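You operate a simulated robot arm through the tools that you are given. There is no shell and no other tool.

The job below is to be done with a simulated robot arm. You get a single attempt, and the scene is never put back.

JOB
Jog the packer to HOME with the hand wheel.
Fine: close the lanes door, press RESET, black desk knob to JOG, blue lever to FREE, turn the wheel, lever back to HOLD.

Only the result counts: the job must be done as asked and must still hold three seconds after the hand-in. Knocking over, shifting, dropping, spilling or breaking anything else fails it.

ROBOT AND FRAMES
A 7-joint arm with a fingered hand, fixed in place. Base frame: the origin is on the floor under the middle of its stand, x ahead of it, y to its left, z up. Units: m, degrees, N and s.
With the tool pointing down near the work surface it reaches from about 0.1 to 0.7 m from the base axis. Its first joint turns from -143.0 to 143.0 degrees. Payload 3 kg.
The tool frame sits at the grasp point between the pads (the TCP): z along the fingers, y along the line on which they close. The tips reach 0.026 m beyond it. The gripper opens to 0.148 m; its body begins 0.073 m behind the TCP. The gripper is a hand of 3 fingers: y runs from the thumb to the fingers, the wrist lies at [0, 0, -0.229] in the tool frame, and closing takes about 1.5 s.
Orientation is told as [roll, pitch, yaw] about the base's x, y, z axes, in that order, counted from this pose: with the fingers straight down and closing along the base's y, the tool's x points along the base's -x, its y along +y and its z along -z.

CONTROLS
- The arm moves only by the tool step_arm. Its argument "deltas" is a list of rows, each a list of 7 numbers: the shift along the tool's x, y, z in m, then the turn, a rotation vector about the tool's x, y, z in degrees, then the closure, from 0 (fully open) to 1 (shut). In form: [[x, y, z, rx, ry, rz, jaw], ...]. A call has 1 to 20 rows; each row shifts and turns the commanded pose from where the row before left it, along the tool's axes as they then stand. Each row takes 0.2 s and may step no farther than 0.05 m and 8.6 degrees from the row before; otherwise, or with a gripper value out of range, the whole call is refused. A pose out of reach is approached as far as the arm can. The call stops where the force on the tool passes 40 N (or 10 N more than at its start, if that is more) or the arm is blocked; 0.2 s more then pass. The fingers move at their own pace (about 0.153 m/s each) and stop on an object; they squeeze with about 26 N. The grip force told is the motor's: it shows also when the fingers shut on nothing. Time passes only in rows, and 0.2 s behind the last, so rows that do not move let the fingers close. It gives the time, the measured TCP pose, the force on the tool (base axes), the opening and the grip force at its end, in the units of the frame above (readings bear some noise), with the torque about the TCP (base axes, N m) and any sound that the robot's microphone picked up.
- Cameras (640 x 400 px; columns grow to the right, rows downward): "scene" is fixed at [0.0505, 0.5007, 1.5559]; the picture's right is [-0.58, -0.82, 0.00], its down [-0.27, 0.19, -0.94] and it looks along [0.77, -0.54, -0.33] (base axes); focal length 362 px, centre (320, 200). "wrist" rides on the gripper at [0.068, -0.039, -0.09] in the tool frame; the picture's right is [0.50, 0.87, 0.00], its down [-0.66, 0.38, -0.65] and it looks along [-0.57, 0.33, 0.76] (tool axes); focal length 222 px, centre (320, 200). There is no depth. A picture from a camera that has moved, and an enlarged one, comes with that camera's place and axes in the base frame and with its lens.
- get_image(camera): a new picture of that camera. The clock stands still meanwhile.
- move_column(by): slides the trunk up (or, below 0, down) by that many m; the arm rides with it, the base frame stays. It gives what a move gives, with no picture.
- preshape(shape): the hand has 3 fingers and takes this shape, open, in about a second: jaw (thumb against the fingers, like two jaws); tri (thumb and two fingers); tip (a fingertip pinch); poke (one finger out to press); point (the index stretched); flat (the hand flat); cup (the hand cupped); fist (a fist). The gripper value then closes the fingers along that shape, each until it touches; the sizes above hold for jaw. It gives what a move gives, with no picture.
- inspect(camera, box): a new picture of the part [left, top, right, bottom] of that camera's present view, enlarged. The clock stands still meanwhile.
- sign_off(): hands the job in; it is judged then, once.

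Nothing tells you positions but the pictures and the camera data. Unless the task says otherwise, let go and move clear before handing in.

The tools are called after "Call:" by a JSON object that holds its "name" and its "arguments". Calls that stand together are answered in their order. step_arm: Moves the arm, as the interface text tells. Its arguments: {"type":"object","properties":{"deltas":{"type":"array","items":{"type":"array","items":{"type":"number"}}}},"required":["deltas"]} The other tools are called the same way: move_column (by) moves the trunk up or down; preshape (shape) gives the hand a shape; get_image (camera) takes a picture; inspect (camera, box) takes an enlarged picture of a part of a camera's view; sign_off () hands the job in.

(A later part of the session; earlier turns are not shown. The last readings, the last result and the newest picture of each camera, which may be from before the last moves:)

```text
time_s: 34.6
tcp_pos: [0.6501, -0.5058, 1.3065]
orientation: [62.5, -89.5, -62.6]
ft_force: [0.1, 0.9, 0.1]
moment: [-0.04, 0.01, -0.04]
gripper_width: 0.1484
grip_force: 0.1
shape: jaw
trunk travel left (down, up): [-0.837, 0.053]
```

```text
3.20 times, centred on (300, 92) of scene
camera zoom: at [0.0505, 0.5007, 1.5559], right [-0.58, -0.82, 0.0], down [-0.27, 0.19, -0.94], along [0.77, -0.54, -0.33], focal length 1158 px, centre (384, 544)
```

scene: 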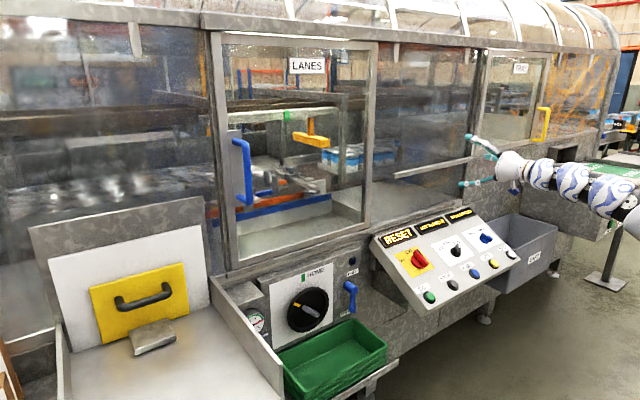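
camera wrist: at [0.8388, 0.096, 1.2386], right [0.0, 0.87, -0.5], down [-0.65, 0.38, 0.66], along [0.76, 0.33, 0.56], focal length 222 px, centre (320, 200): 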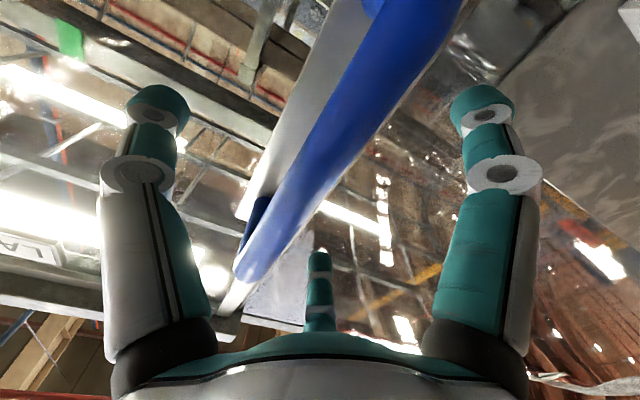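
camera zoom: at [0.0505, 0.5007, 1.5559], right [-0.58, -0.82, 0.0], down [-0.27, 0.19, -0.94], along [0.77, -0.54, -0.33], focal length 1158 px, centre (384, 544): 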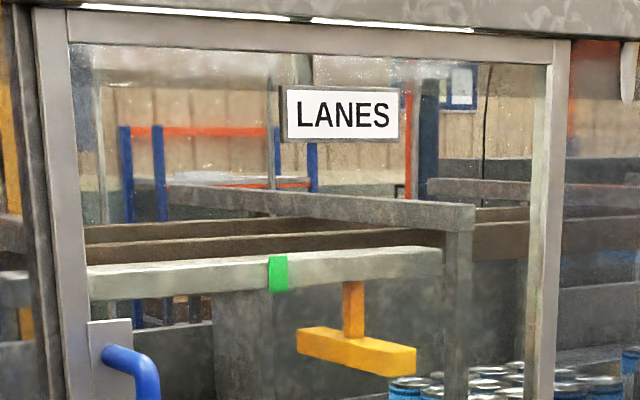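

The display now reads "RESET", so the door registers as closed. Inside, a yellow T-shaped pusher hangs from a beam with a green mark, which is probably the true HOME reference. Next I'll set poke, lower the trunk, and tilt back towards the desk's 30-degree slope.

Call:
{"name": "preshape", "arguments": {"shape": "poke"}}

Call:
{"name": "move_column", "arguments": {"by": -0.15}}

Call:
{"name": "step_arm", "arguments": {"deltas": [[0, 0, 0, 0, 8, 0, 0], [0, 0, 0, 0, 8, 0, 0], [0, 0, 0, 0, 8, 0, 0], [0, 0, 0, 0, 8, 0, 0]]}}

Call:
{"name": "get_image", "arguments": {"camera": "scene"}}

Call:
{"name": "get_image", "arguments": {"camera": "wrist"}}

```text
time_s: 35.5
tcp_pos: [0.6494, -0.5067, 1.3057]
orientation: [37.7, -89.5, -37.8]
ft_force: [0.5, 0.5, -0.3]
moment: [0.0, -0.01, 0.0]
gripper_width: 0.0002
grip_force: 0.1
shape: poke
trunk travel left (down, up): [-0.837, 0.053]
```

```text
time_s: 37.2
tcp_pos: [0.6488, -0.5061, 1.1549]
orientation: [9.0, -89.8, -8.8]
ft_force: [0.1, 0.3, -0.1]
moment: [-0.04, 0.0, 0.01]
gripper_width: 0.0
grip_force: 0.0
shape: poke
trunk travel left (down, up): [-0.687, 0.203]
```

```text
time_s: 38.2
tcp_pos: [0.6486, -0.5067, 1.1556]
orientation: [-0.1, -57.7, -0.1]
ft_force: [-0.7, -0.1, 0.7]
moment: [0.02, -0.01, 0.0]
gripper_width: 0.0
grip_force: 0.2
shape: poke
trunk travel left (down, up): [-0.687, 0.203]
```

```text
taken
```

scene: 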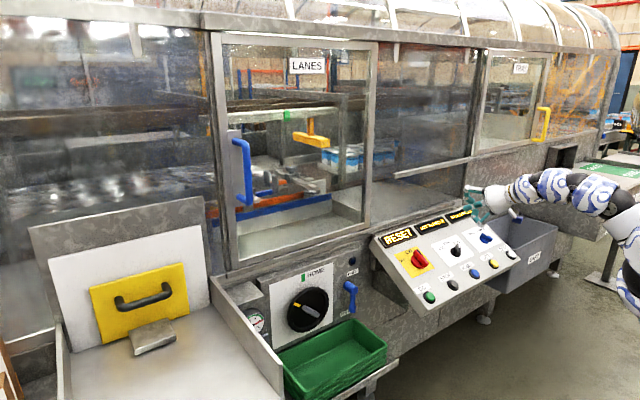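

```text
taken
camera wrist: at [0.5372, -0.5444, 1.1459], right [-0.27, 0.87, -0.42], down [-0.2, 0.38, 0.9], along [0.94, 0.33, 0.08], focal length 222 px, centre (320, 200)
```

wrist: 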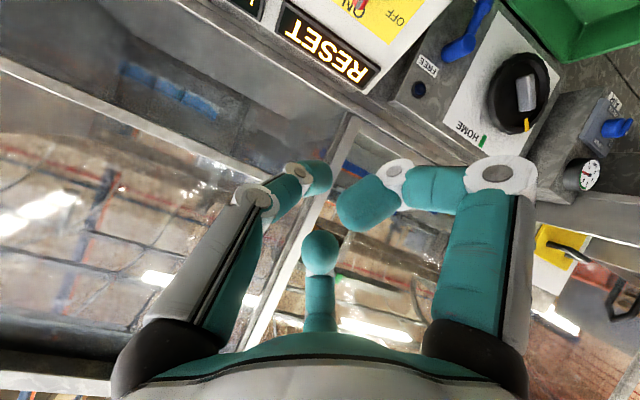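

The tilt went through without trouble. I'll continue to -30 degrees, then look at the desk from above.

Call:
{"name": "step_arm", "arguments": {"deltas": [[0, 0, 0, 0, 7, 0, 0], [0, 0, 0, 0, 7, 0, 0], [0, 0, 0, 0, 7, 0, 0], [0, 0, 0, 0, 7, 0, 0]]}}

Call:
{"name": "get_image", "arguments": {"camera": "wrist"}}

Call:
{"name": "get_image", "arguments": {"camera": "scene"}}

```text
time_s: 39.2
tcp_pos: [0.6488, -0.5062, 1.1557]
orientation: [0.0, -29.7, -0.1]
ft_force: [0.2, -0.5, 0.2]
moment: [0.01, 0.02, -0.03]
gripper_width: 0.0
grip_force: 0.1
shape: poke
trunk travel left (down, up): [-0.687, 0.203]
```

```text
taken
camera wrist: at [0.5465, -0.544, 1.1998], right [-0.43, 0.87, -0.25], down [0.24, 0.38, 0.89], along [0.87, 0.33, -0.38], focal length 222 px, centre (320, 200)
```

wrist: 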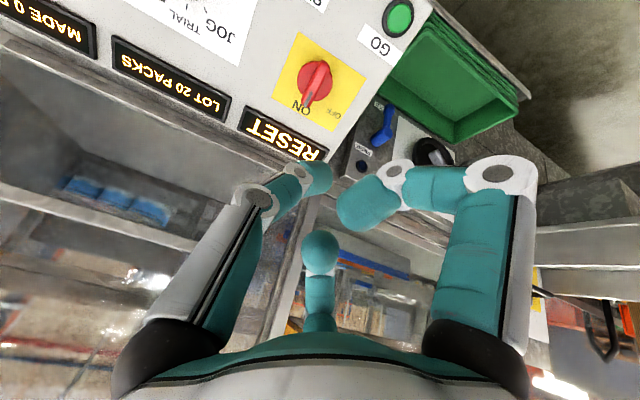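

```text
taken
```

scene: 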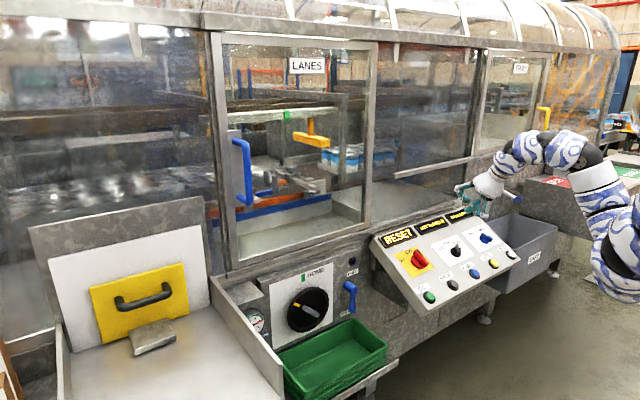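

I'll move over the RESET button, estimated at (0.70, -0.67, 0.84), stopping about 0.15 m off the panel along its normal.

Call:
{"name": "step_arm", "arguments": {"deltas": [[0.0188, -0.0273, 0.025, 0, 0, 0, 0], [0.0188, -0.0273, 0.025, 0, 0, 0, 0], [0.0188, -0.0273, 0.025, 0, 0, 0, 0], [0.0188, -0.0273, 0.025, 0, 0, 0, 0], [0.0188, -0.0273, 0.025, 0, 0, 0, 0], [0.0188, -0.0273, 0.025, 0, 0, 0, 0]]}}

Call:
{"name": "get_image", "arguments": {"camera": "wrist"}}

Call:
{"name": "inspect", "arguments": {"camera": "scene", "box": [360, 170, 560, 320]}}

```text
time_s: 40.6
tcp_pos: [0.6264, -0.6709, 0.9667]
orientation: [0.1, -29.7, 0.0]
ft_force: [0.4, -0.7, 0.1]
moment: [0.04, 0.0, 0.01]
gripper_width: 0.0
grip_force: 0.0
shape: poke
trunk travel left (down, up): [-0.687, 0.203]
```

```text
taken
camera wrist: at [0.524, -0.7098, 1.011], right [-0.43, 0.87, -0.25], down [0.24, 0.38, 0.89], along [0.87, 0.33, -0.38], focal length 222 px, centre (320, 200)
```

wrist: 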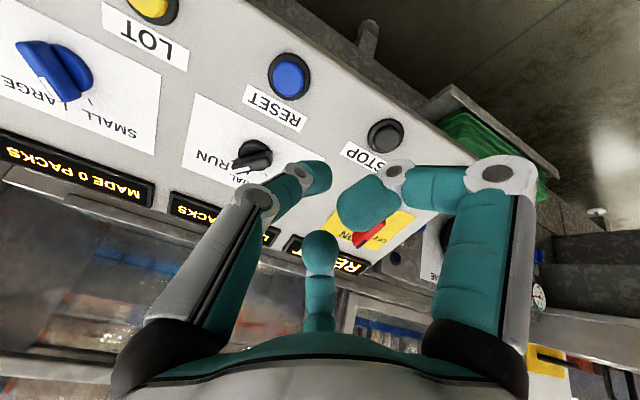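

```text
2.67 times, centred on (460, 245) of scene
camera zoom: at [0.0505, 0.5007, 1.5559], right [-0.58, -0.82, 0.0], down [-0.27, 0.19, -0.94], along [0.77, -0.54, -0.33], focal length 965 px, centre (-53, 80)
```

zoom: 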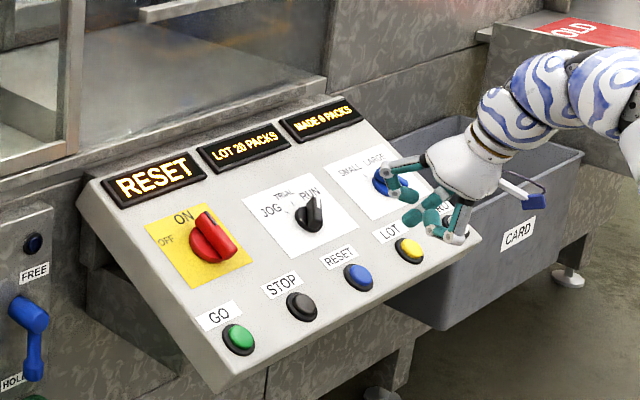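

Triangulating again, RESET is at about (0.721, -0.711, 0.801), the black knob at about (0.811, -0.712, 0.862), and the panel slopes about 30 degrees. I'll move to 3 cm off the RESET button.

Call:
{"name": "step_arm", "arguments": {"deltas": [[0, -0.01, 0.034, 0, 0, 0, 0], [0, -0.01, 0.034, 0, 0, 0, 0], [0, -0.01, 0.034, 0, 0, 0, 0], [0, -0.01, 0.03, 0, 0, 0, 0]]}}

Call:
{"name": "get_image", "arguments": {"camera": "wrist"}}

Call:
{"name": "inspect", "arguments": {"camera": "scene", "box": [430, 220, 530, 300]}}

```text
time_s: 41.6
tcp_pos: [0.6919, -0.7095, 0.8535]
orientation: [0.0, -29.8, 0.2]
ft_force: [0.1, -0.3, -0.6]
moment: [0.0, -0.02, 0.0]
gripper_width: 0.0001
grip_force: 0.0
shape: poke
trunk travel left (down, up): [-0.687, 0.203]
```

```text
taken
camera wrist: at [0.5893, -0.7486, 0.8975], right [-0.43, 0.87, -0.25], down [0.24, 0.38, 0.89], along [0.87, 0.33, -0.37], focal length 222 px, centre (320, 200)
```

wrist: 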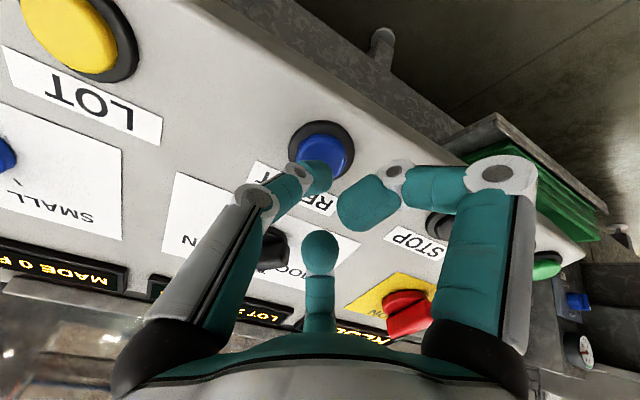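

```text
5.00 times, centred on (480, 260) of scene
camera zoom: at [0.0505, 0.5007, 1.5559], right [-0.58, -0.82, 0.0], down [-0.27, 0.19, -0.94], along [0.77, -0.54, -0.33], focal length 1810 px, centre (-480, -100)
```

zoom: 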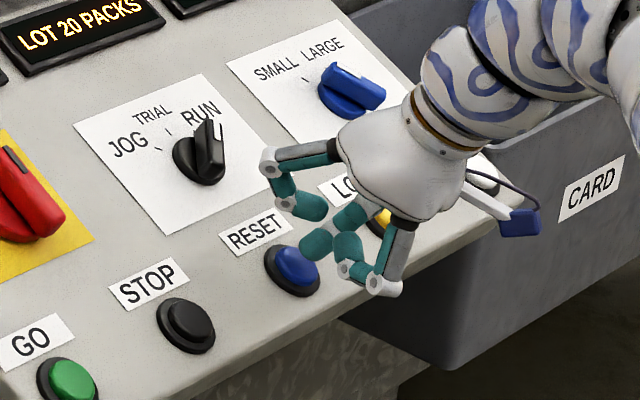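

The fingertip is lined up with RESET and about 3 cm off it. I'll shift 4 mm towards +y and advance in small steps until contact.

Call:
{"name": "step_arm", "arguments": {"deltas": [[0, 0.004, 0.008, 0, 0, 0, 0], [0, 0, 0.008, 0, 0, 0, 0]]}}

Call:
{"name": "inspect", "arguments": {"camera": "scene", "box": [430, 220, 530, 300]}}

Call:
{"name": "inspect", "arguments": {"camera": "wrist", "box": [240, 100, 400, 220]}}

```text
time_s: 42.2
tcp_pos: [0.6991, -0.7064, 0.8411]
orientation: [0.0, -29.9, 0.0]
ft_force: [-2.8, -2.0, 5.4]
moment: [-0.04, 0.01, -0.04]
gripper_width: 0.0
grip_force: 0.1
shape: poke
trunk travel left (down, up): [-0.687, 0.203]
heard: click
```

```text
5.00 times, centred on (480, 260) of scene
camera zoom: at [0.0505, 0.5007, 1.5559], right [-0.58, -0.82, 0.0], down [-0.27, 0.19, -0.94], along [0.77, -0.54, -0.33], focal length 1810 px, centre (-480, -100)
```

zoom: 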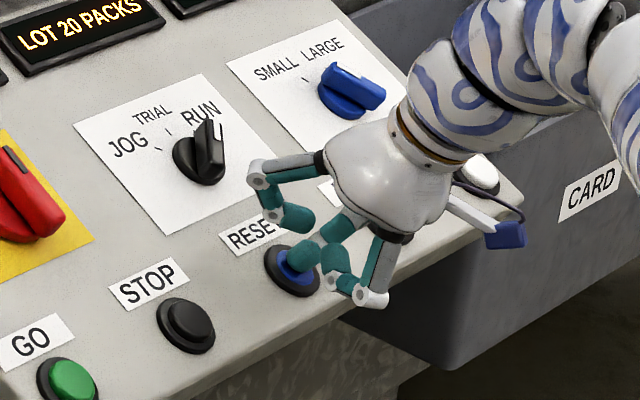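

```text
3.33 times, centred on (320, 160) of wrist
camera zoom: at [0.5959, -0.7453, 0.8854], right [-0.43, 0.87, -0.25], down [0.24, 0.38, 0.89], along [0.87, 0.33, -0.37], focal length 740 px, centre (320, 333)
```

zoom: 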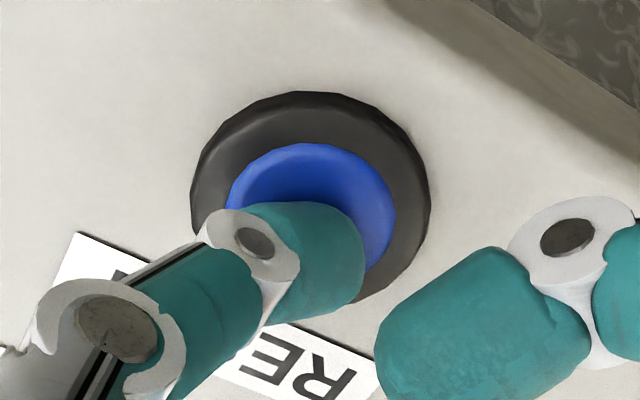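

I heard a click, so RESET has been pressed. I'll back off along the normal and check the display.

Call:
{"name": "step_arm", "arguments": {"deltas": [[0, 0, -0.03, 0, 0, 0, 0], [0, 0, -0.04, 0, 0, 0, 0], [0, 0, -0.04, 0, 0, 0, 0]]}}

Call:
{"name": "inspect", "arguments": {"camera": "scene", "box": [360, 170, 560, 320]}}

Call:
{"name": "get_image", "arguments": {"camera": "wrist"}}

```text
time_s: 43.0
tcp_pos: [0.6433, -0.7028, 0.9375]
orientation: [0.1, -29.9, 0.1]
ft_force: [0.0, 0.2, -0.1]
moment: [0.0, -0.07, -0.03]
gripper_width: 0.0001
grip_force: 0.1
shape: poke
trunk travel left (down, up): [-0.687, 0.203]
```

```text
2.67 times, centred on (460, 245) of scene
camera zoom: at [0.0505, 0.5007, 1.5559], right [-0.58, -0.82, 0.0], down [-0.27, 0.19, -0.94], along [0.77, -0.54, -0.33], focal length 965 px, centre (-53, 80)
```

zoom: 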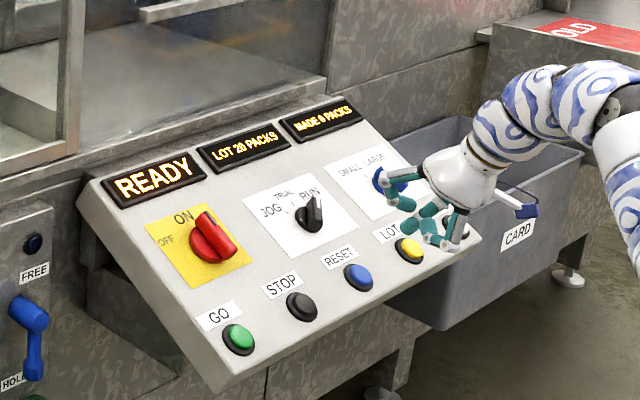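

```text
taken
camera wrist: at [0.5415, -0.7426, 0.9811], right [-0.43, 0.87, -0.25], down [0.24, 0.38, 0.89], along [0.87, 0.33, -0.37], focal length 222 px, centre (320, 200)
```

wrist: 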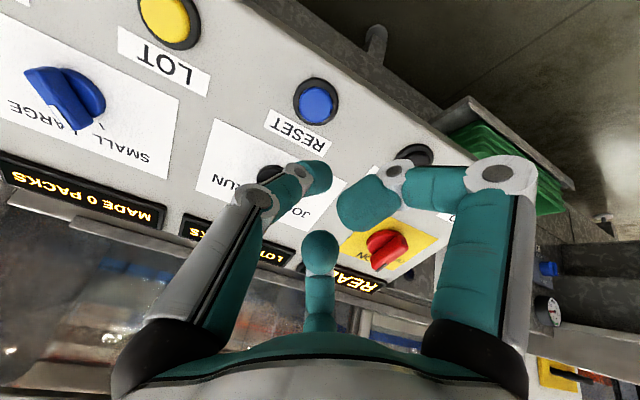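

The display reads "READY". Now I'll look closely at the black knob, which currently points to RUN.

Call:
{"name": "inspect", "arguments": {"camera": "scene", "box": [436, 230, 484, 266]}}

Call:
{"name": "step_arm", "arguments": {"deltas": [[0.03, 0.0, -0.03, 0, 0, 0, 0], [0.03, 0.0, -0.03, 0, 0, 0, 0]]}}

Call:
{"name": "get_image", "arguments": {"camera": "wrist"}}

```text
11.11 times, centred on (460, 248) of scene
camera zoom: at [0.0505, 0.5007, 1.5559], right [-0.58, -0.82, 0.0], down [-0.27, 0.19, -0.94], along [0.77, -0.54, -0.33], focal length 4021 px, centre (-1236, -333)
```

zoom: 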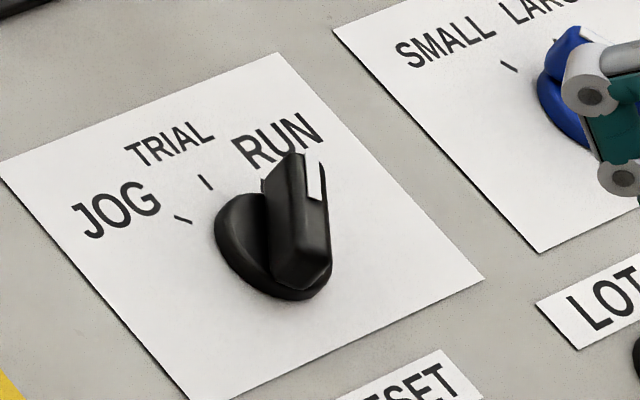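

```text
time_s: 43.6
tcp_pos: [0.56, -0.7028, 0.9584]
orientation: [0.2, -29.8, 0.1]
ft_force: [0.2, 0.4, -1.0]
moment: [-0.01, -0.01, 0.03]
gripper_width: 0.0003
grip_force: 0.1
shape: poke
trunk travel left (down, up): [-0.687, 0.203]
```

```text
taken
camera wrist: at [0.4576, -0.7417, 1.0025], right [-0.44, 0.87, -0.25], down [0.24, 0.38, 0.89], along [0.87, 0.33, -0.37], focal length 222 px, centre (320, 200)
```

wrist: 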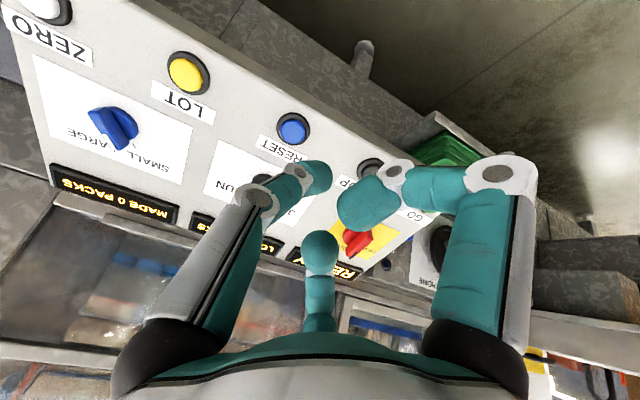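

The knob has a grip bar pointing to RUN, and JOG is about 90 degrees counter-clockwise. I'm clear of the panel, so I'll try the "point" and "tip" shapes to see which suits turning it.

Call:
{"name": "preshape", "arguments": {"shape": "point"}}

Call:
{"name": "get_image", "arguments": {"camera": "wrist"}}

Call:
{"name": "inspect", "arguments": {"camera": "scene", "box": [430, 180, 570, 290]}}

Call:
{"name": "preshape", "arguments": {"shape": "tip"}}

Call:
{"name": "get_image", "arguments": {"camera": "wrist"}}

Call:
{"name": "inspect", "arguments": {"camera": "scene", "box": [430, 180, 570, 290]}}

```text
time_s: 44.5
tcp_pos: [0.5606, -0.703, 0.9577]
orientation: [0.0, -29.8, -0.1]
ft_force: [0.9, -0.2, 0.1]
moment: [-0.03, -0.01, -0.01]
gripper_width: 0.1419
grip_force: 0.1
shape: point
trunk travel left (down, up): [-0.687, 0.203]
```

```text
taken
camera wrist: at [0.4582, -0.7423, 1.002], right [-0.43, 0.87, -0.25], down [0.24, 0.38, 0.89], along [0.87, 0.33, -0.37], focal length 222 px, centre (320, 200)
```

wrist: 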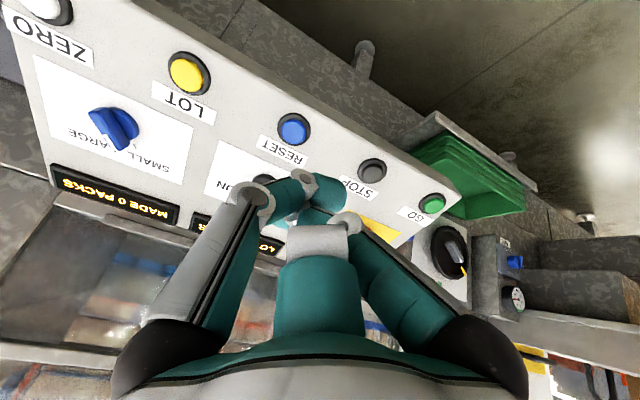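

```text
3.64 times, centred on (500, 235) of scene
camera zoom: at [0.0505, 0.5007, 1.5559], right [-0.58, -0.82, 0.0], down [-0.27, 0.19, -0.94], along [0.77, -0.54, -0.33], focal length 1316 px, centre (-334, 73)
```

zoom: 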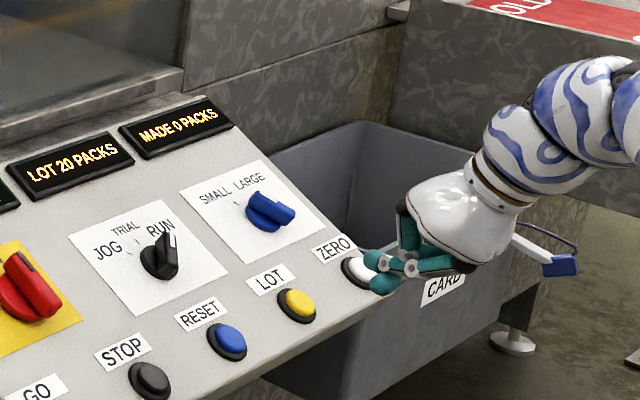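

```text
time_s: 45.5
tcp_pos: [0.5622, -0.7038, 0.9567]
orientation: [0.1, -29.8, 0.0]
ft_force: [-0.3, 0.4, 0.1]
moment: [0.02, 0.0, -0.02]
gripper_width: 0.1478
grip_force: 0.0
shape: tip
trunk travel left (down, up): [-0.687, 0.203]
```

```text
taken
camera wrist: at [0.4582, -0.7423, 1.002], right [-0.43, 0.87, -0.25], down [0.24, 0.38, 0.89], along [0.87, 0.33, -0.37], focal length 222 px, centre (320, 200)
```

wrist: 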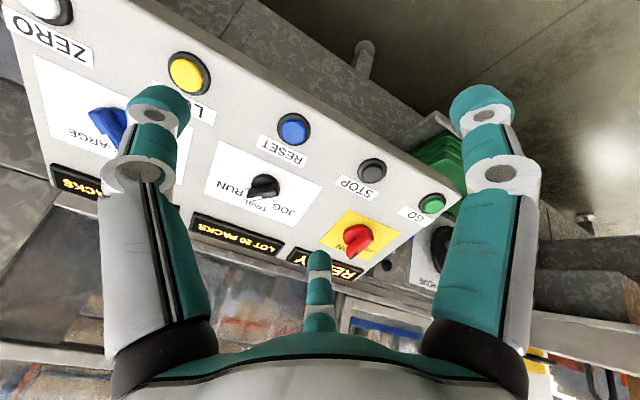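

```text
3.64 times, centred on (500, 235) of scene
camera zoom: at [0.0505, 0.5007, 1.5559], right [-0.58, -0.82, 0.0], down [-0.27, 0.19, -0.94], along [0.77, -0.54, -0.33], focal length 1316 px, centre (-334, 73)
```

zoom: 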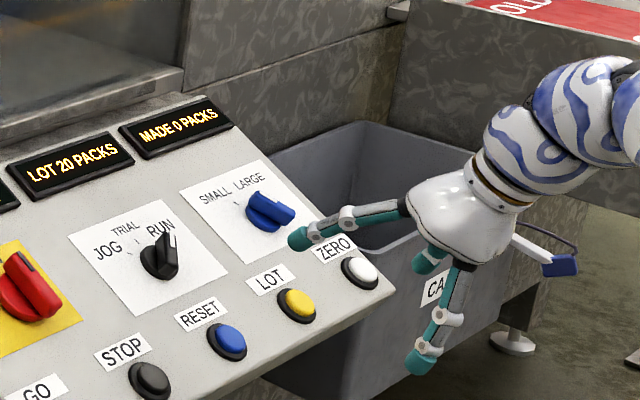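

In "tip" shape the view is unobstructed. I'll close it here in free air to see where the pinch point is.

Call:
{"name": "step_arm", "arguments": {"deltas": [[0, 0, 0, 0, 0, 0, 0.5], [0, 0, 0, 0, 0, 0, 0.8], [0, 0, 0, 0, 0, 0, 0.8], [0, 0, 0, 0, 0, 0, 0.8], [0, 0, 0, 0, 0, 0, 0.8], [0, 0, 0, 0, 0, 0, 0.8]]}}

Call:
{"name": "get_image", "arguments": {"camera": "wrist"}}

Call:
{"name": "inspect", "arguments": {"camera": "scene", "box": [430, 180, 570, 290]}}

Call:
{"name": "step_arm", "arguments": {"deltas": [[0, 0, 0, 0, 0, 0, 1], [0, 0, 0, 0, 0, 0, 1], [0, 0, 0, 0, 0, 0, 1], [0, 0, 0, 0, 0, 0, 1]]}}

Call:
{"name": "get_image", "arguments": {"camera": "wrist"}}

```text
time_s: 46.9
tcp_pos: [0.5604, -0.704, 0.9573]
orientation: [-0.1, -29.8, 0.0]
ft_force: [0.1, -0.4, -0.4]
moment: [0.0, 0.04, 0.0]
gripper_width: 0.0301
grip_force: 0.0
shape: tip
trunk travel left (down, up): [-0.687, 0.203]
```

```text
taken
camera wrist: at [0.458, -0.7423, 1.0021], right [-0.43, 0.87, -0.25], down [0.24, 0.38, 0.89], along [0.87, 0.33, -0.37], focal length 222 px, centre (320, 200)
```

wrist: 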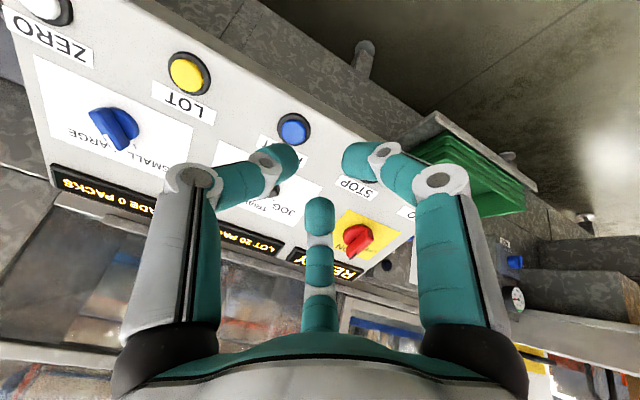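

```text
3.64 times, centred on (500, 235) of scene
camera zoom: at [0.0505, 0.5007, 1.5559], right [-0.58, -0.82, 0.0], down [-0.27, 0.19, -0.94], along [0.77, -0.54, -0.33], focal length 1316 px, centre (-334, 73)
```

zoom: 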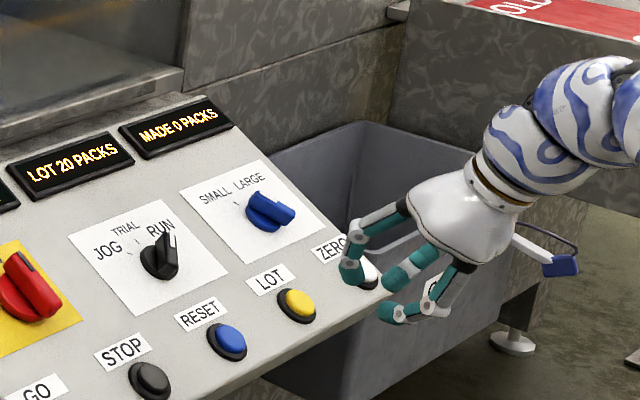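

```text
time_s: 47.9
tcp_pos: [0.5609, -0.7036, 0.9575]
orientation: [0.1, -29.7, -0.1]
ft_force: [0.5, 0.1, -0.5]
moment: [0.01, 0.01, 0.03]
gripper_width: 0.0001
grip_force: 26.1
shape: tip
trunk travel left (down, up): [-0.687, 0.203]
```

```text
taken
camera wrist: at [0.4579, -0.7423, 1.0021], right [-0.43, 0.87, -0.25], down [0.24, 0.38, 0.89], along [0.87, 0.33, -0.37], focal length 222 px, centre (320, 200)
```

wrist: 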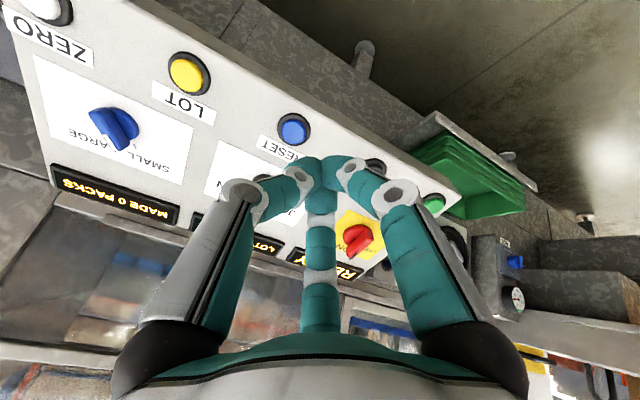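

The pinch closes on the tool axis about 25 mm past the TCP. My plan for the knob is to turn the hand 45 degrees clockwise to match the bar, pinch it, then turn 90 degrees counter-clockwise. First I'll rotate and open here, then move over the knob.

Call:
{"name": "step_arm", "arguments": {"deltas": [[0, 0, 0, 0, 0, 7.5, 0.3], [0, 0, 0, 0, 0, 7.5, 0.3], [0, 0, 0, 0, 0, 7.5, 0.3], [0, 0, 0, 0, 0, 7.5, 0.3], [0, 0, 0, 0, 0, 7.5, 0.3], [0, 0, 0, 0, 0, 7.5, 0.3]]}}

Call:
{"name": "get_image", "arguments": {"camera": "wrist"}}

```text
time_s: 49.2
tcp_pos: [0.5629, -0.7051, 0.9585]
orientation: [22.3, -20.6, -49.2]
ft_force: [-0.4, -0.5, -1.2]
moment: [-0.01, -0.02, 0.02]
gripper_width: 0.1035
grip_force: 0.0
shape: tip
trunk travel left (down, up): [-0.687, 0.203]
```

```text
taken
camera wrist: at [0.4537, -0.6849, 0.9981], right [0.23, 0.97, 0.13], down [0.31, -0.2, 0.93], along [0.92, -0.17, -0.34], focal length 222 px, centre (320, 200)
```

wrist: 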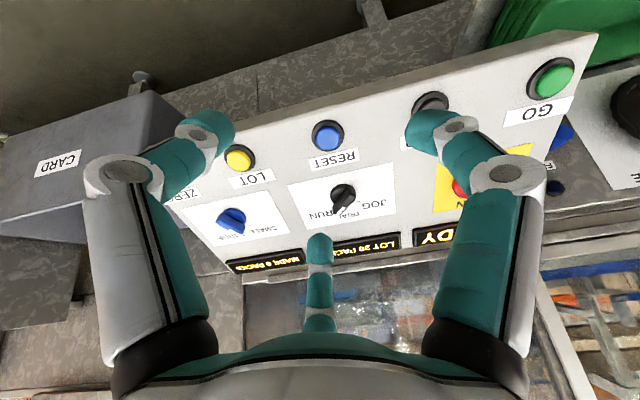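

The hand now matches the knob bar's angle. I'll move over the knob, stopping about 9 cm off the panel.

Call:
{"name": "step_arm", "arguments": {"deltas": [[-0.0242, 0.0245, 0.0173, 0, 0, 0, 0.3], [-0.0242, 0.0245, 0.0173, 0, 0, 0, 0.3], [-0.0242, 0.0245, 0.0173, 0, 0, 0, 0.3], [-0.0242, 0.0245, 0.0173, 0, 0, 0, 0.3], [-0.0242, 0.0245, 0.0173, 0, 0, 0, 0.3]]}}

Call:
{"name": "get_image", "arguments": {"camera": "wrist"}}

Call:
{"name": "inspect", "arguments": {"camera": "scene", "box": [410, 190, 530, 290]}}

```text
time_s: 50.5
tcp_pos: [0.7559, -0.7034, 0.9676]
orientation: [22.0, -20.5, -49.2]
ft_force: [-0.4, 0.2, -0.1]
moment: [-0.01, 0.02, -0.04]
gripper_width: 0.1033
grip_force: 0.0
shape: tip
trunk travel left (down, up): [-0.687, 0.203]
```

```text
taken
camera wrist: at [0.6469, -0.6821, 1.0073], right [0.23, 0.97, 0.13], down [0.31, -0.2, 0.93], along [0.92, -0.17, -0.34], focal length 222 px, centre (320, 200)
```

wrist: 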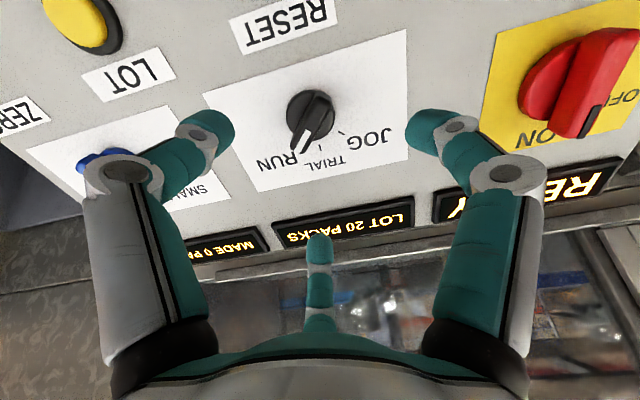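

```text
4.00 times, centred on (470, 240) of scene
camera zoom: at [0.0505, 0.5007, 1.5559], right [-0.58, -0.82, 0.0], down [-0.27, 0.19, -0.94], along [0.77, -0.54, -0.33], focal length 1448 px, centre (-280, 40)
```

zoom: 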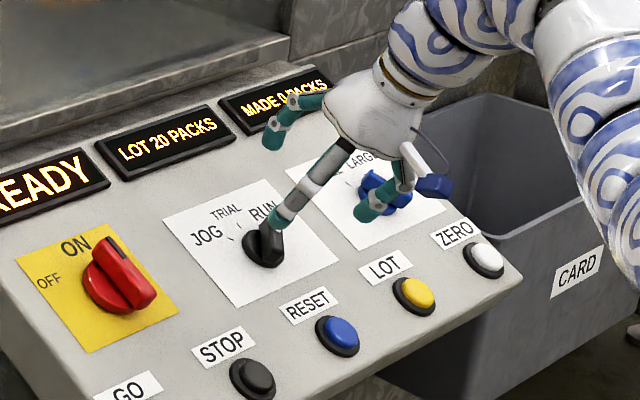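

Seen through the wrist camera, the knob sits about 1 cm towards the thumb side of the tool axis. I'll correct for that and descend partway to check again.

Call:
{"name": "step_arm", "arguments": {"deltas": [[0.002, -0.005, 0.02, 0, 0, 0, 0.3], [0.0015, -0.005, 0.02, 0, 0, 0, 0.3]]}}

Call:
{"name": "get_image", "arguments": {"camera": "wrist"}}

Call:
{"name": "inspect", "arguments": {"camera": "scene", "box": [420, 210, 500, 270]}}

```text
time_s: 51.0
tcp_pos: [0.7693, -0.7088, 0.929]
orientation: [22.1, -20.6, -49.0]
ft_force: [-0.3, 0.4, -0.8]
moment: [-0.04, -0.02, 0.03]
gripper_width: 0.1033
grip_force: 0.0
shape: tip
trunk travel left (down, up): [-0.687, 0.203]
```

```text
taken
camera wrist: at [0.6592, -0.6877, 0.969], right [0.22, 0.97, 0.13], down [0.31, -0.2, 0.93], along [0.92, -0.17, -0.34], focal length 222 px, centre (320, 200)
```

wrist: 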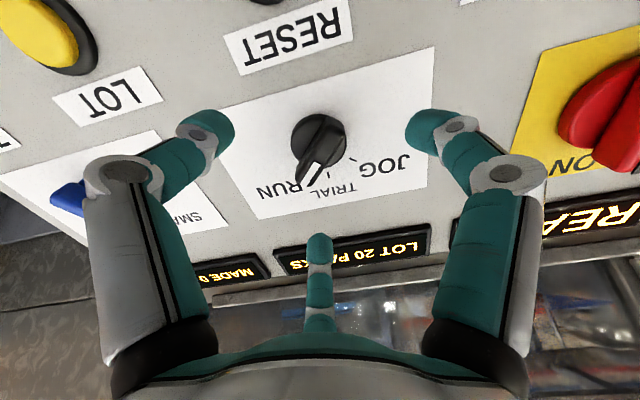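

```text
6.67 times, centred on (460, 240) of scene
camera zoom: at [0.0505, 0.5007, 1.5559], right [-0.58, -0.82, 0.0], down [-0.27, 0.19, -0.94], along [0.77, -0.54, -0.33], focal length 2413 px, centre (-613, -67)
```

zoom: 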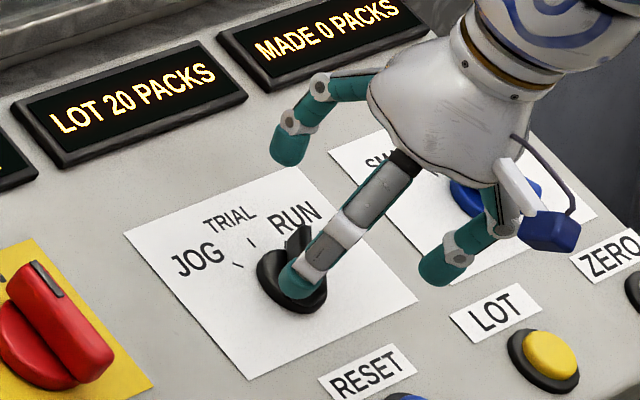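

The axis now looks within a few millimetres of the knob. I'll zoom in to check the bar's angle relative to the hand.

Call:
{"name": "inspect", "arguments": {"camera": "wrist", "box": [270, 90, 370, 200]}}

```text
3.64 times, centred on (320, 145) of wrist
camera zoom: at [0.6592, -0.6877, 0.969], right [0.22, 0.97, 0.13], down [0.31, -0.2, 0.93], along [0.92, -0.17, -0.34], focal length 808 px, centre (320, 400)
```

zoom: 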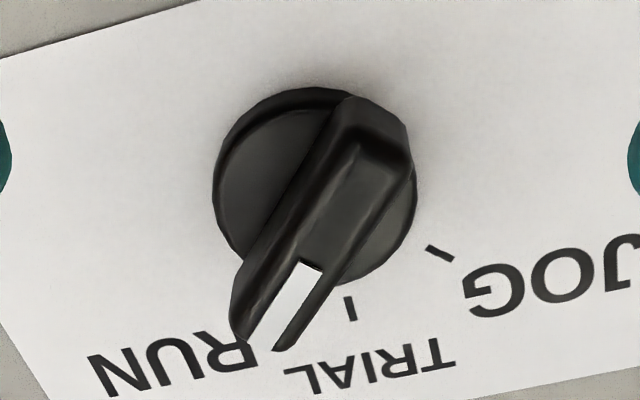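

The bar is aligned with the hand to within several degrees. I'll nudge the centring by 3 mm and descend 3 cm.

Call:
{"name": "step_arm", "arguments": {"deltas": [[0.003, -0.0025, 0.01, 0, 0, 0, 0.3], [0, 0, 0.01, 0, 0, 0, 0.3], [0, 0, 0.01, 0, 0, 0, 0.3]]}}

Call:
{"name": "get_image", "arguments": {"camera": "wrist"}}

Call:
{"name": "inspect", "arguments": {"camera": "scene", "box": [420, 210, 500, 270]}}

```text
time_s: 51.9
tcp_pos: [0.7794, -0.7082, 0.9011]
orientation: [22.1, -20.6, -49.0]
ft_force: [0.6, 0.3, -0.3]
moment: [-0.03, 0.01, -0.02]
gripper_width: 0.1035
grip_force: 0.1
shape: tip
trunk travel left (down, up): [-0.687, 0.203]
```

```text
taken
camera wrist: at [0.669, -0.6883, 0.9406], right [0.22, 0.97, 0.13], down [0.31, -0.2, 0.93], along [0.92, -0.17, -0.34], focal length 222 px, centre (320, 200)
```

wrist: 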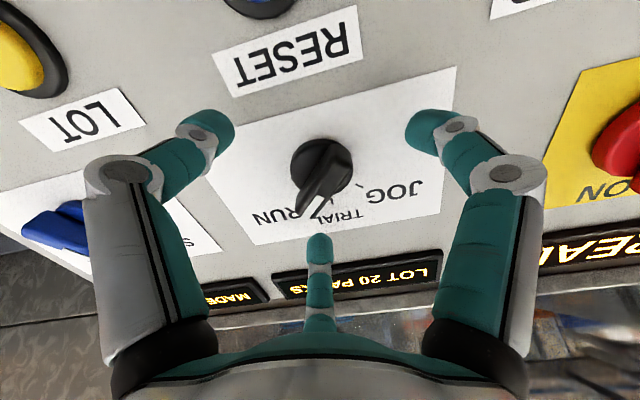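

```text
6.67 times, centred on (460, 240) of scene
camera zoom: at [0.0505, 0.5007, 1.5559], right [-0.58, -0.82, 0.0], down [-0.27, 0.19, -0.94], along [0.77, -0.54, -0.33], focal length 2413 px, centre (-613, -67)
```

zoom: 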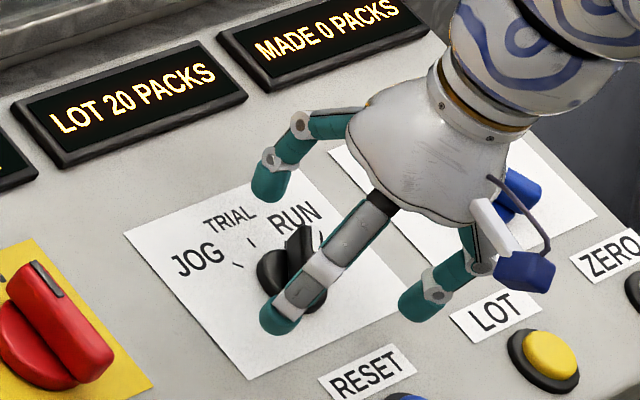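

The fingertips are about 2.5 cm off the panel. I'll descend another 8 mm and then close gently on the bar.

Call:
{"name": "step_arm", "arguments": {"deltas": [[0, 0, 0.008, 0, 0, 0, 0.3], [0, 0, 0, 0, 0, 0, 0.5], [0, 0, 0, 0, 0, 0, 0.7]]}}

Call:
{"name": "inspect", "arguments": {"camera": "wrist", "box": [230, 90, 410, 220]}}

Call:
{"name": "inspect", "arguments": {"camera": "scene", "box": [430, 220, 490, 270]}}

```text
time_s: 52.6
tcp_pos: [0.7832, -0.7076, 0.8945]
orientation: [22.2, -20.7, -48.9]
ft_force: [1.0, 0.6, 1.6]
moment: [0.02, -0.06, 0.05]
gripper_width: 0.0459
grip_force: 0.0
shape: tip
trunk travel left (down, up): [-0.687, 0.203]
```

```text
3.08 times, centred on (320, 155) of wrist
camera zoom: at [0.6737, -0.6879, 0.9341], right [0.22, 0.97, 0.13], down [0.31, -0.2, 0.93], along [0.92, -0.17, -0.34], focal length 684 px, centre (320, 338)
```

zoom: 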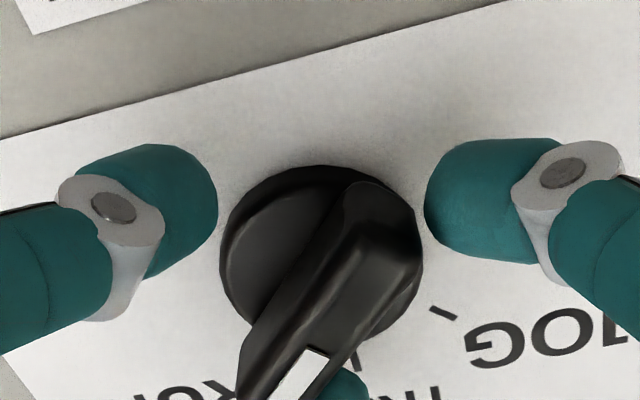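

```text
8.00 times, centred on (460, 245) of scene
camera zoom: at [0.0505, 0.5007, 1.5559], right [-0.58, -0.82, 0.0], down [-0.27, 0.19, -0.94], along [0.77, -0.54, -0.33], focal length 2895 px, centre (-800, -160)
```

zoom: 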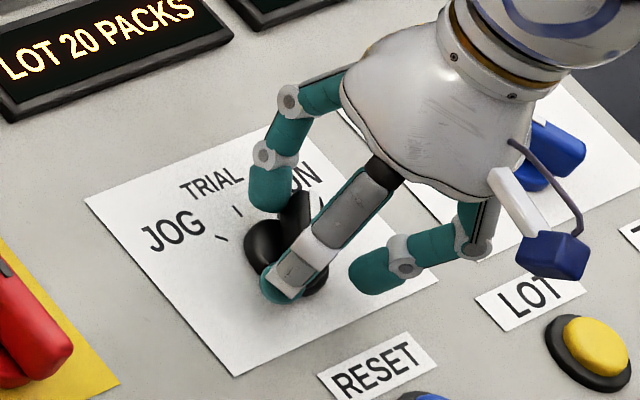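

The fingertips surround the knob evenly. I'll close fully and check the width to see whether they hold the bar or the base disc.

Call:
{"name": "step_arm", "arguments": {"deltas": [[0, 0, 0, 0, 0, 0, 1], [0, 0, 0, 0, 0, 0, 1], [0, 0, 0, 0, 0, 0, 1], [0, 0, 0, 0, 0, 0, 1]]}}

Call:
{"name": "inspect", "arguments": {"camera": "wrist", "box": [230, 90, 410, 220]}}

Call:
{"name": "inspect", "arguments": {"camera": "scene", "box": [430, 220, 490, 270]}}

```text
time_s: 53.6
tcp_pos: [0.782, -0.7076, 0.8926]
orientation: [22.1, -20.5, -49.0]
ft_force: [-7.4, 5.5, -6.3]
moment: [-0.07, 0.31, 0.07]
gripper_width: 0.0167
grip_force: 26.1
shape: tip
trunk travel left (down, up): [-0.687, 0.203]
```

```text
3.08 times, centred on (320, 155) of wrist
camera zoom: at [0.6727, -0.688, 0.9334], right [0.22, 0.97, 0.13], down [0.31, -0.2, 0.93], along [0.92, -0.17, -0.34], focal length 684 px, centre (320, 338)
```

zoom: 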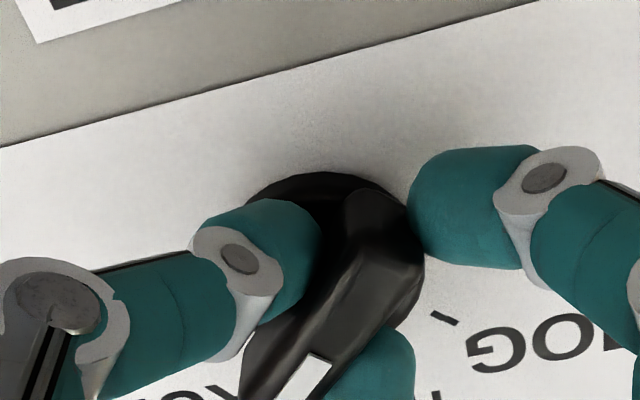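

```text
8.00 times, centred on (460, 245) of scene
camera zoom: at [0.0505, 0.5007, 1.5559], right [-0.58, -0.82, 0.0], down [-0.27, 0.19, -0.94], along [0.77, -0.54, -0.33], focal length 2895 px, centre (-800, -160)
```

zoom: 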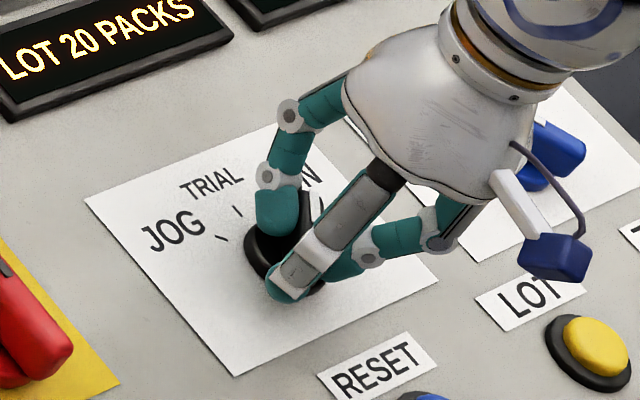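

The thumb and one finger hold the bar, with the third on the rear. I'll turn the hand counter-clockwise in small steps.

Call:
{"name": "step_arm", "arguments": {"deltas": [[0, 0, 0, 0, 0, -6, 1], [0, 0, 0, 0, 0, -6, 1], [0, 0, 0, 0, 0, -6, 1], [0, 0, 0, 0, 0, -6, 1]]}}

Call:
{"name": "inspect", "arguments": {"camera": "wrist", "box": [230, 90, 410, 220]}}

Call:
{"name": "inspect", "arguments": {"camera": "scene", "box": [430, 220, 490, 270]}}

```text
time_s: 54.6
tcp_pos: [0.7829, -0.7093, 0.8936]
orientation: [11.7, -27.6, -23.9]
ft_force: [-11.7, 2.4, -13.3]
moment: [-0.13, 0.41, -0.07]
gripper_width: 0.016
grip_force: 25.7
shape: tip
trunk travel left (down, up): [-0.687, 0.203]
```

```text
3.08 times, centred on (320, 155) of wrist
camera zoom: at [0.6711, -0.7218, 0.933], right [-0.14, 0.99, -0.08], down [0.32, 0.12, 0.94], along [0.94, 0.1, -0.34], focal length 684 px, centre (320, 338)
```

zoom: 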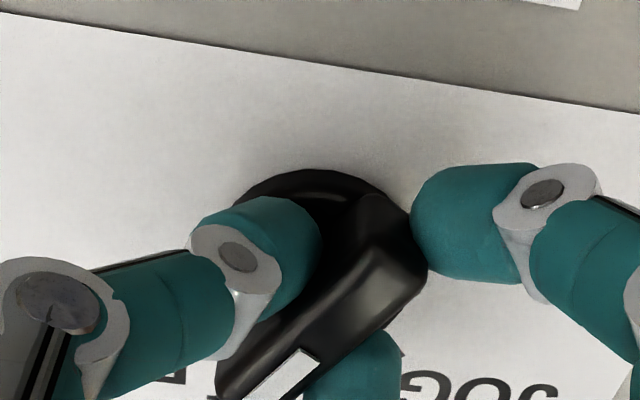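

```text
8.00 times, centred on (460, 245) of scene
camera zoom: at [0.0505, 0.5007, 1.5559], right [-0.58, -0.82, 0.0], down [-0.27, 0.19, -0.94], along [0.77, -0.54, -0.33], focal length 2895 px, centre (-800, -160)
```

zoom: 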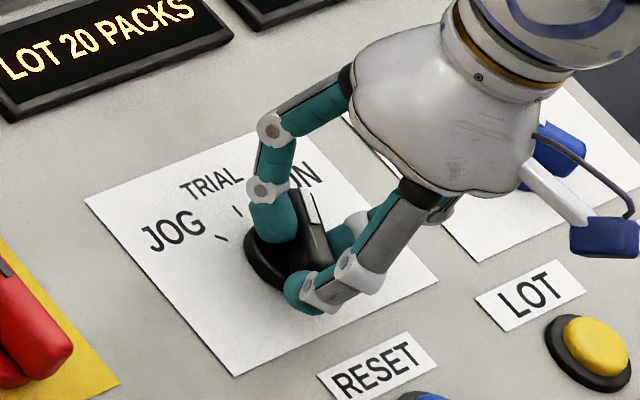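

The knob is following with a little slack, and the load shows the hand sits slightly upslope of the knob's centre. I'll shift 3 mm downslope and keep turning.

Call:
{"name": "step_arm", "arguments": {"deltas": [[0.0028, -0.0011, 0, 0, 0, -6, 1], [0, 0, 0, 0, 0, -6, 1], [0, 0, 0, 0, 0, -6, 1], [0, 0, 0, 0, 0, -6, 1]]}}

Call:
{"name": "inspect", "arguments": {"camera": "wrist", "box": [230, 90, 410, 220]}}

Call:
{"name": "inspect", "arguments": {"camera": "scene", "box": [430, 220, 490, 270]}}

```text
time_s: 55.6
tcp_pos: [0.7792, -0.71, 0.8929]
orientation: [-1.8, -29.8, 3.5]
ft_force: [-2.4, -8.9, -3.5]
moment: [-0.39, 0.06, -0.36]
gripper_width: 0.0144
grip_force: 26.1
shape: tip
trunk travel left (down, up): [-0.687, 0.203]
```

```text
3.08 times, centred on (320, 155) of wrist
camera zoom: at [0.6791, -0.7521, 0.9379], right [-0.47, 0.84, -0.27], down [0.22, 0.41, 0.88], along [0.85, 0.36, -0.38], focal length 684 px, centre (320, 338)
```

zoom: 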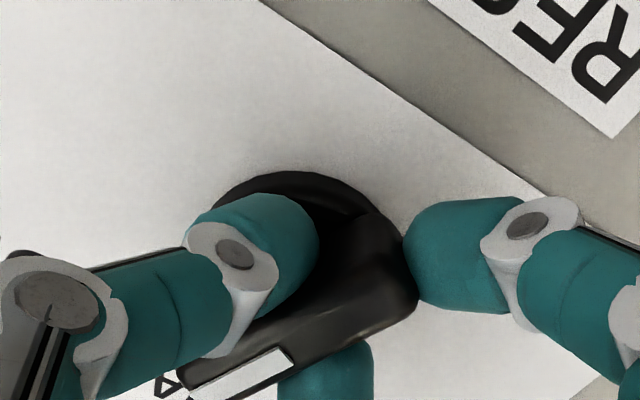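

```text
8.00 times, centred on (460, 245) of scene
camera zoom: at [0.0505, 0.5007, 1.5559], right [-0.58, -0.82, 0.0], down [-0.27, 0.19, -0.94], along [0.77, -0.54, -0.33], focal length 2895 px, centre (-800, -160)
```

zoom: 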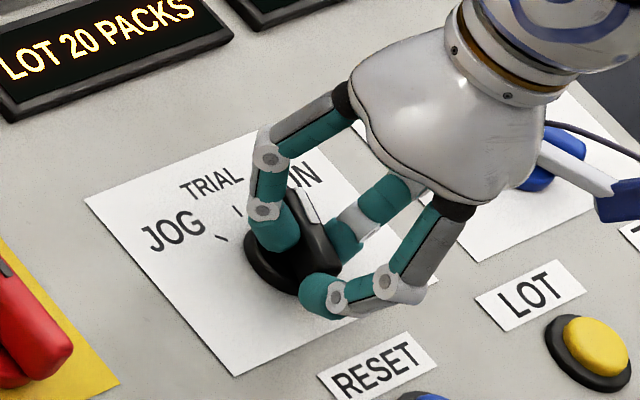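

The bar has slipped a little in the grip, but the thumb is now coming round to push the pointer side. I'll keep turning and watch the result.

Call:
{"name": "step_arm", "arguments": {"deltas": [[0, 0, 0, 0, 0, -6, 1], [0, 0, 0, 0, 0, -6, 1], [0, 0, 0, 0, 0, -6, 1], [0, 0, 0, 0, 0, -6, 1]]}}

Call:
{"name": "inspect", "arguments": {"camera": "wrist", "box": [230, 90, 410, 220]}}

Call:
{"name": "inspect", "arguments": {"camera": "scene", "box": [430, 220, 490, 270]}}

```text
time_s: 56.6
tcp_pos: [0.7783, -0.7116, 0.8934]
orientation: [-14.7, -26.4, 30.4]
ft_force: [-2.7, -20.6, -1.1]
moment: [-0.52, -0.07, -0.59]
gripper_width: 0.0136
grip_force: 26.3
shape: tip
trunk travel left (down, up): [-0.687, 0.203]
```

```text
3.08 times, centred on (320, 155) of wrist
camera zoom: at [0.6973, -0.7764, 0.9489], right [-0.73, 0.54, -0.42], down [0.03, 0.64, 0.77], along [0.69, 0.55, -0.48], focal length 684 px, centre (320, 338)
```

zoom: 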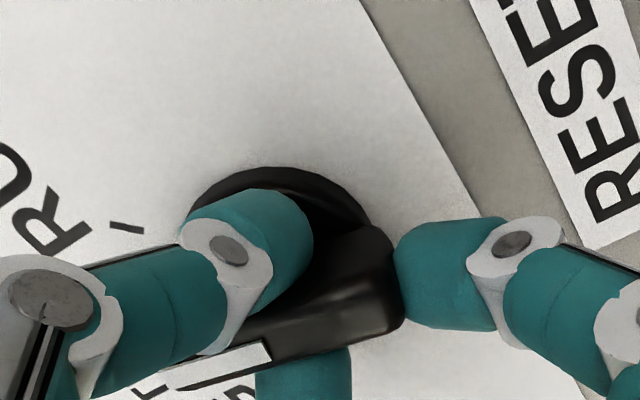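

```text
8.00 times, centred on (460, 245) of scene
camera zoom: at [0.0505, 0.5007, 1.5559], right [-0.58, -0.82, 0.0], down [-0.27, 0.19, -0.94], along [0.77, -0.54, -0.33], focal length 2895 px, centre (-800, -160)
```

zoom: 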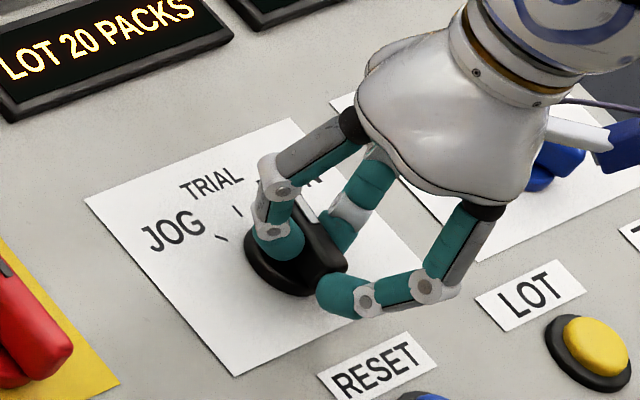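

The pointer has left the RUN tick and is moving towards TRIAL. I'll continue turning.

Call:
{"name": "step_arm", "arguments": {"deltas": [[0, 0, 0, 0, 0, -6, 1], [0, 0, 0, 0, 0, -6, 1], [0, 0, 0, 0, 0, -6, 1], [0, 0, 0, 0, 0, -6, 1]]}}

Call:
{"name": "inspect", "arguments": {"camera": "wrist", "box": [230, 90, 410, 220]}}

Call:
{"name": "inspect", "arguments": {"camera": "scene", "box": [430, 220, 490, 270]}}

```text
time_s: 57.6
tcp_pos: [0.7775, -0.7123, 0.8935]
orientation: [-18.8, -23.8, 39.9]
ft_force: [-7.8, -32.7, 3.4]
moment: [-0.73, -0.13, -0.86]
gripper_width: 0.0135
grip_force: 25.9
shape: tip
out of reach, approached as far as the arm can: row 2, 3, 4
trunk travel left (down, up): [-0.687, 0.203]
```

```text
3.08 times, centred on (320, 155) of wrist
camera zoom: at [0.706, -0.7828, 0.9542], right [-0.79, 0.41, -0.46], down [-0.06, 0.69, 0.72], along [0.61, 0.6, -0.52], focal length 684 px, centre (320, 338)
```

zoom: 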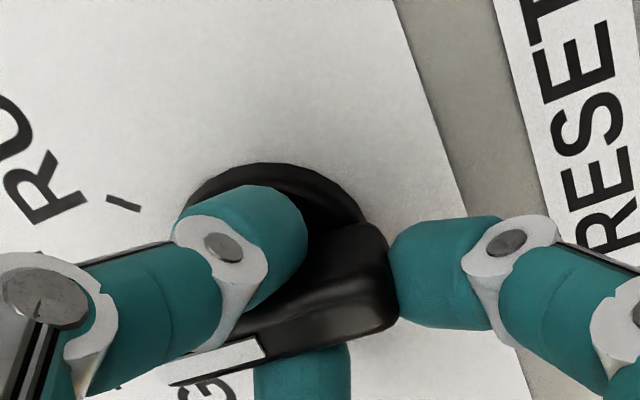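

```text
8.00 times, centred on (460, 245) of scene
camera zoom: at [0.0505, 0.5007, 1.5559], right [-0.58, -0.82, 0.0], down [-0.27, 0.19, -0.94], along [0.77, -0.54, -0.33], focal length 2895 px, centre (-800, -160)
```

zoom: 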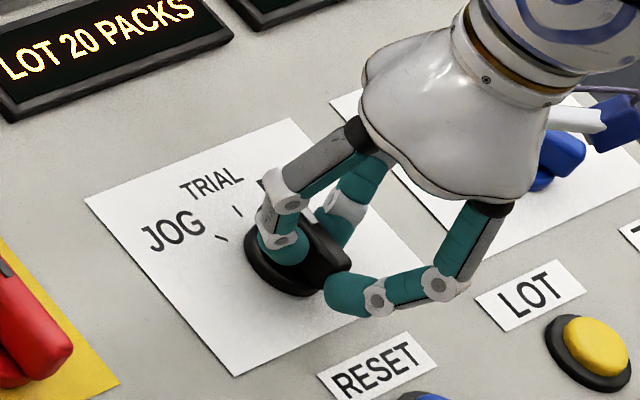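

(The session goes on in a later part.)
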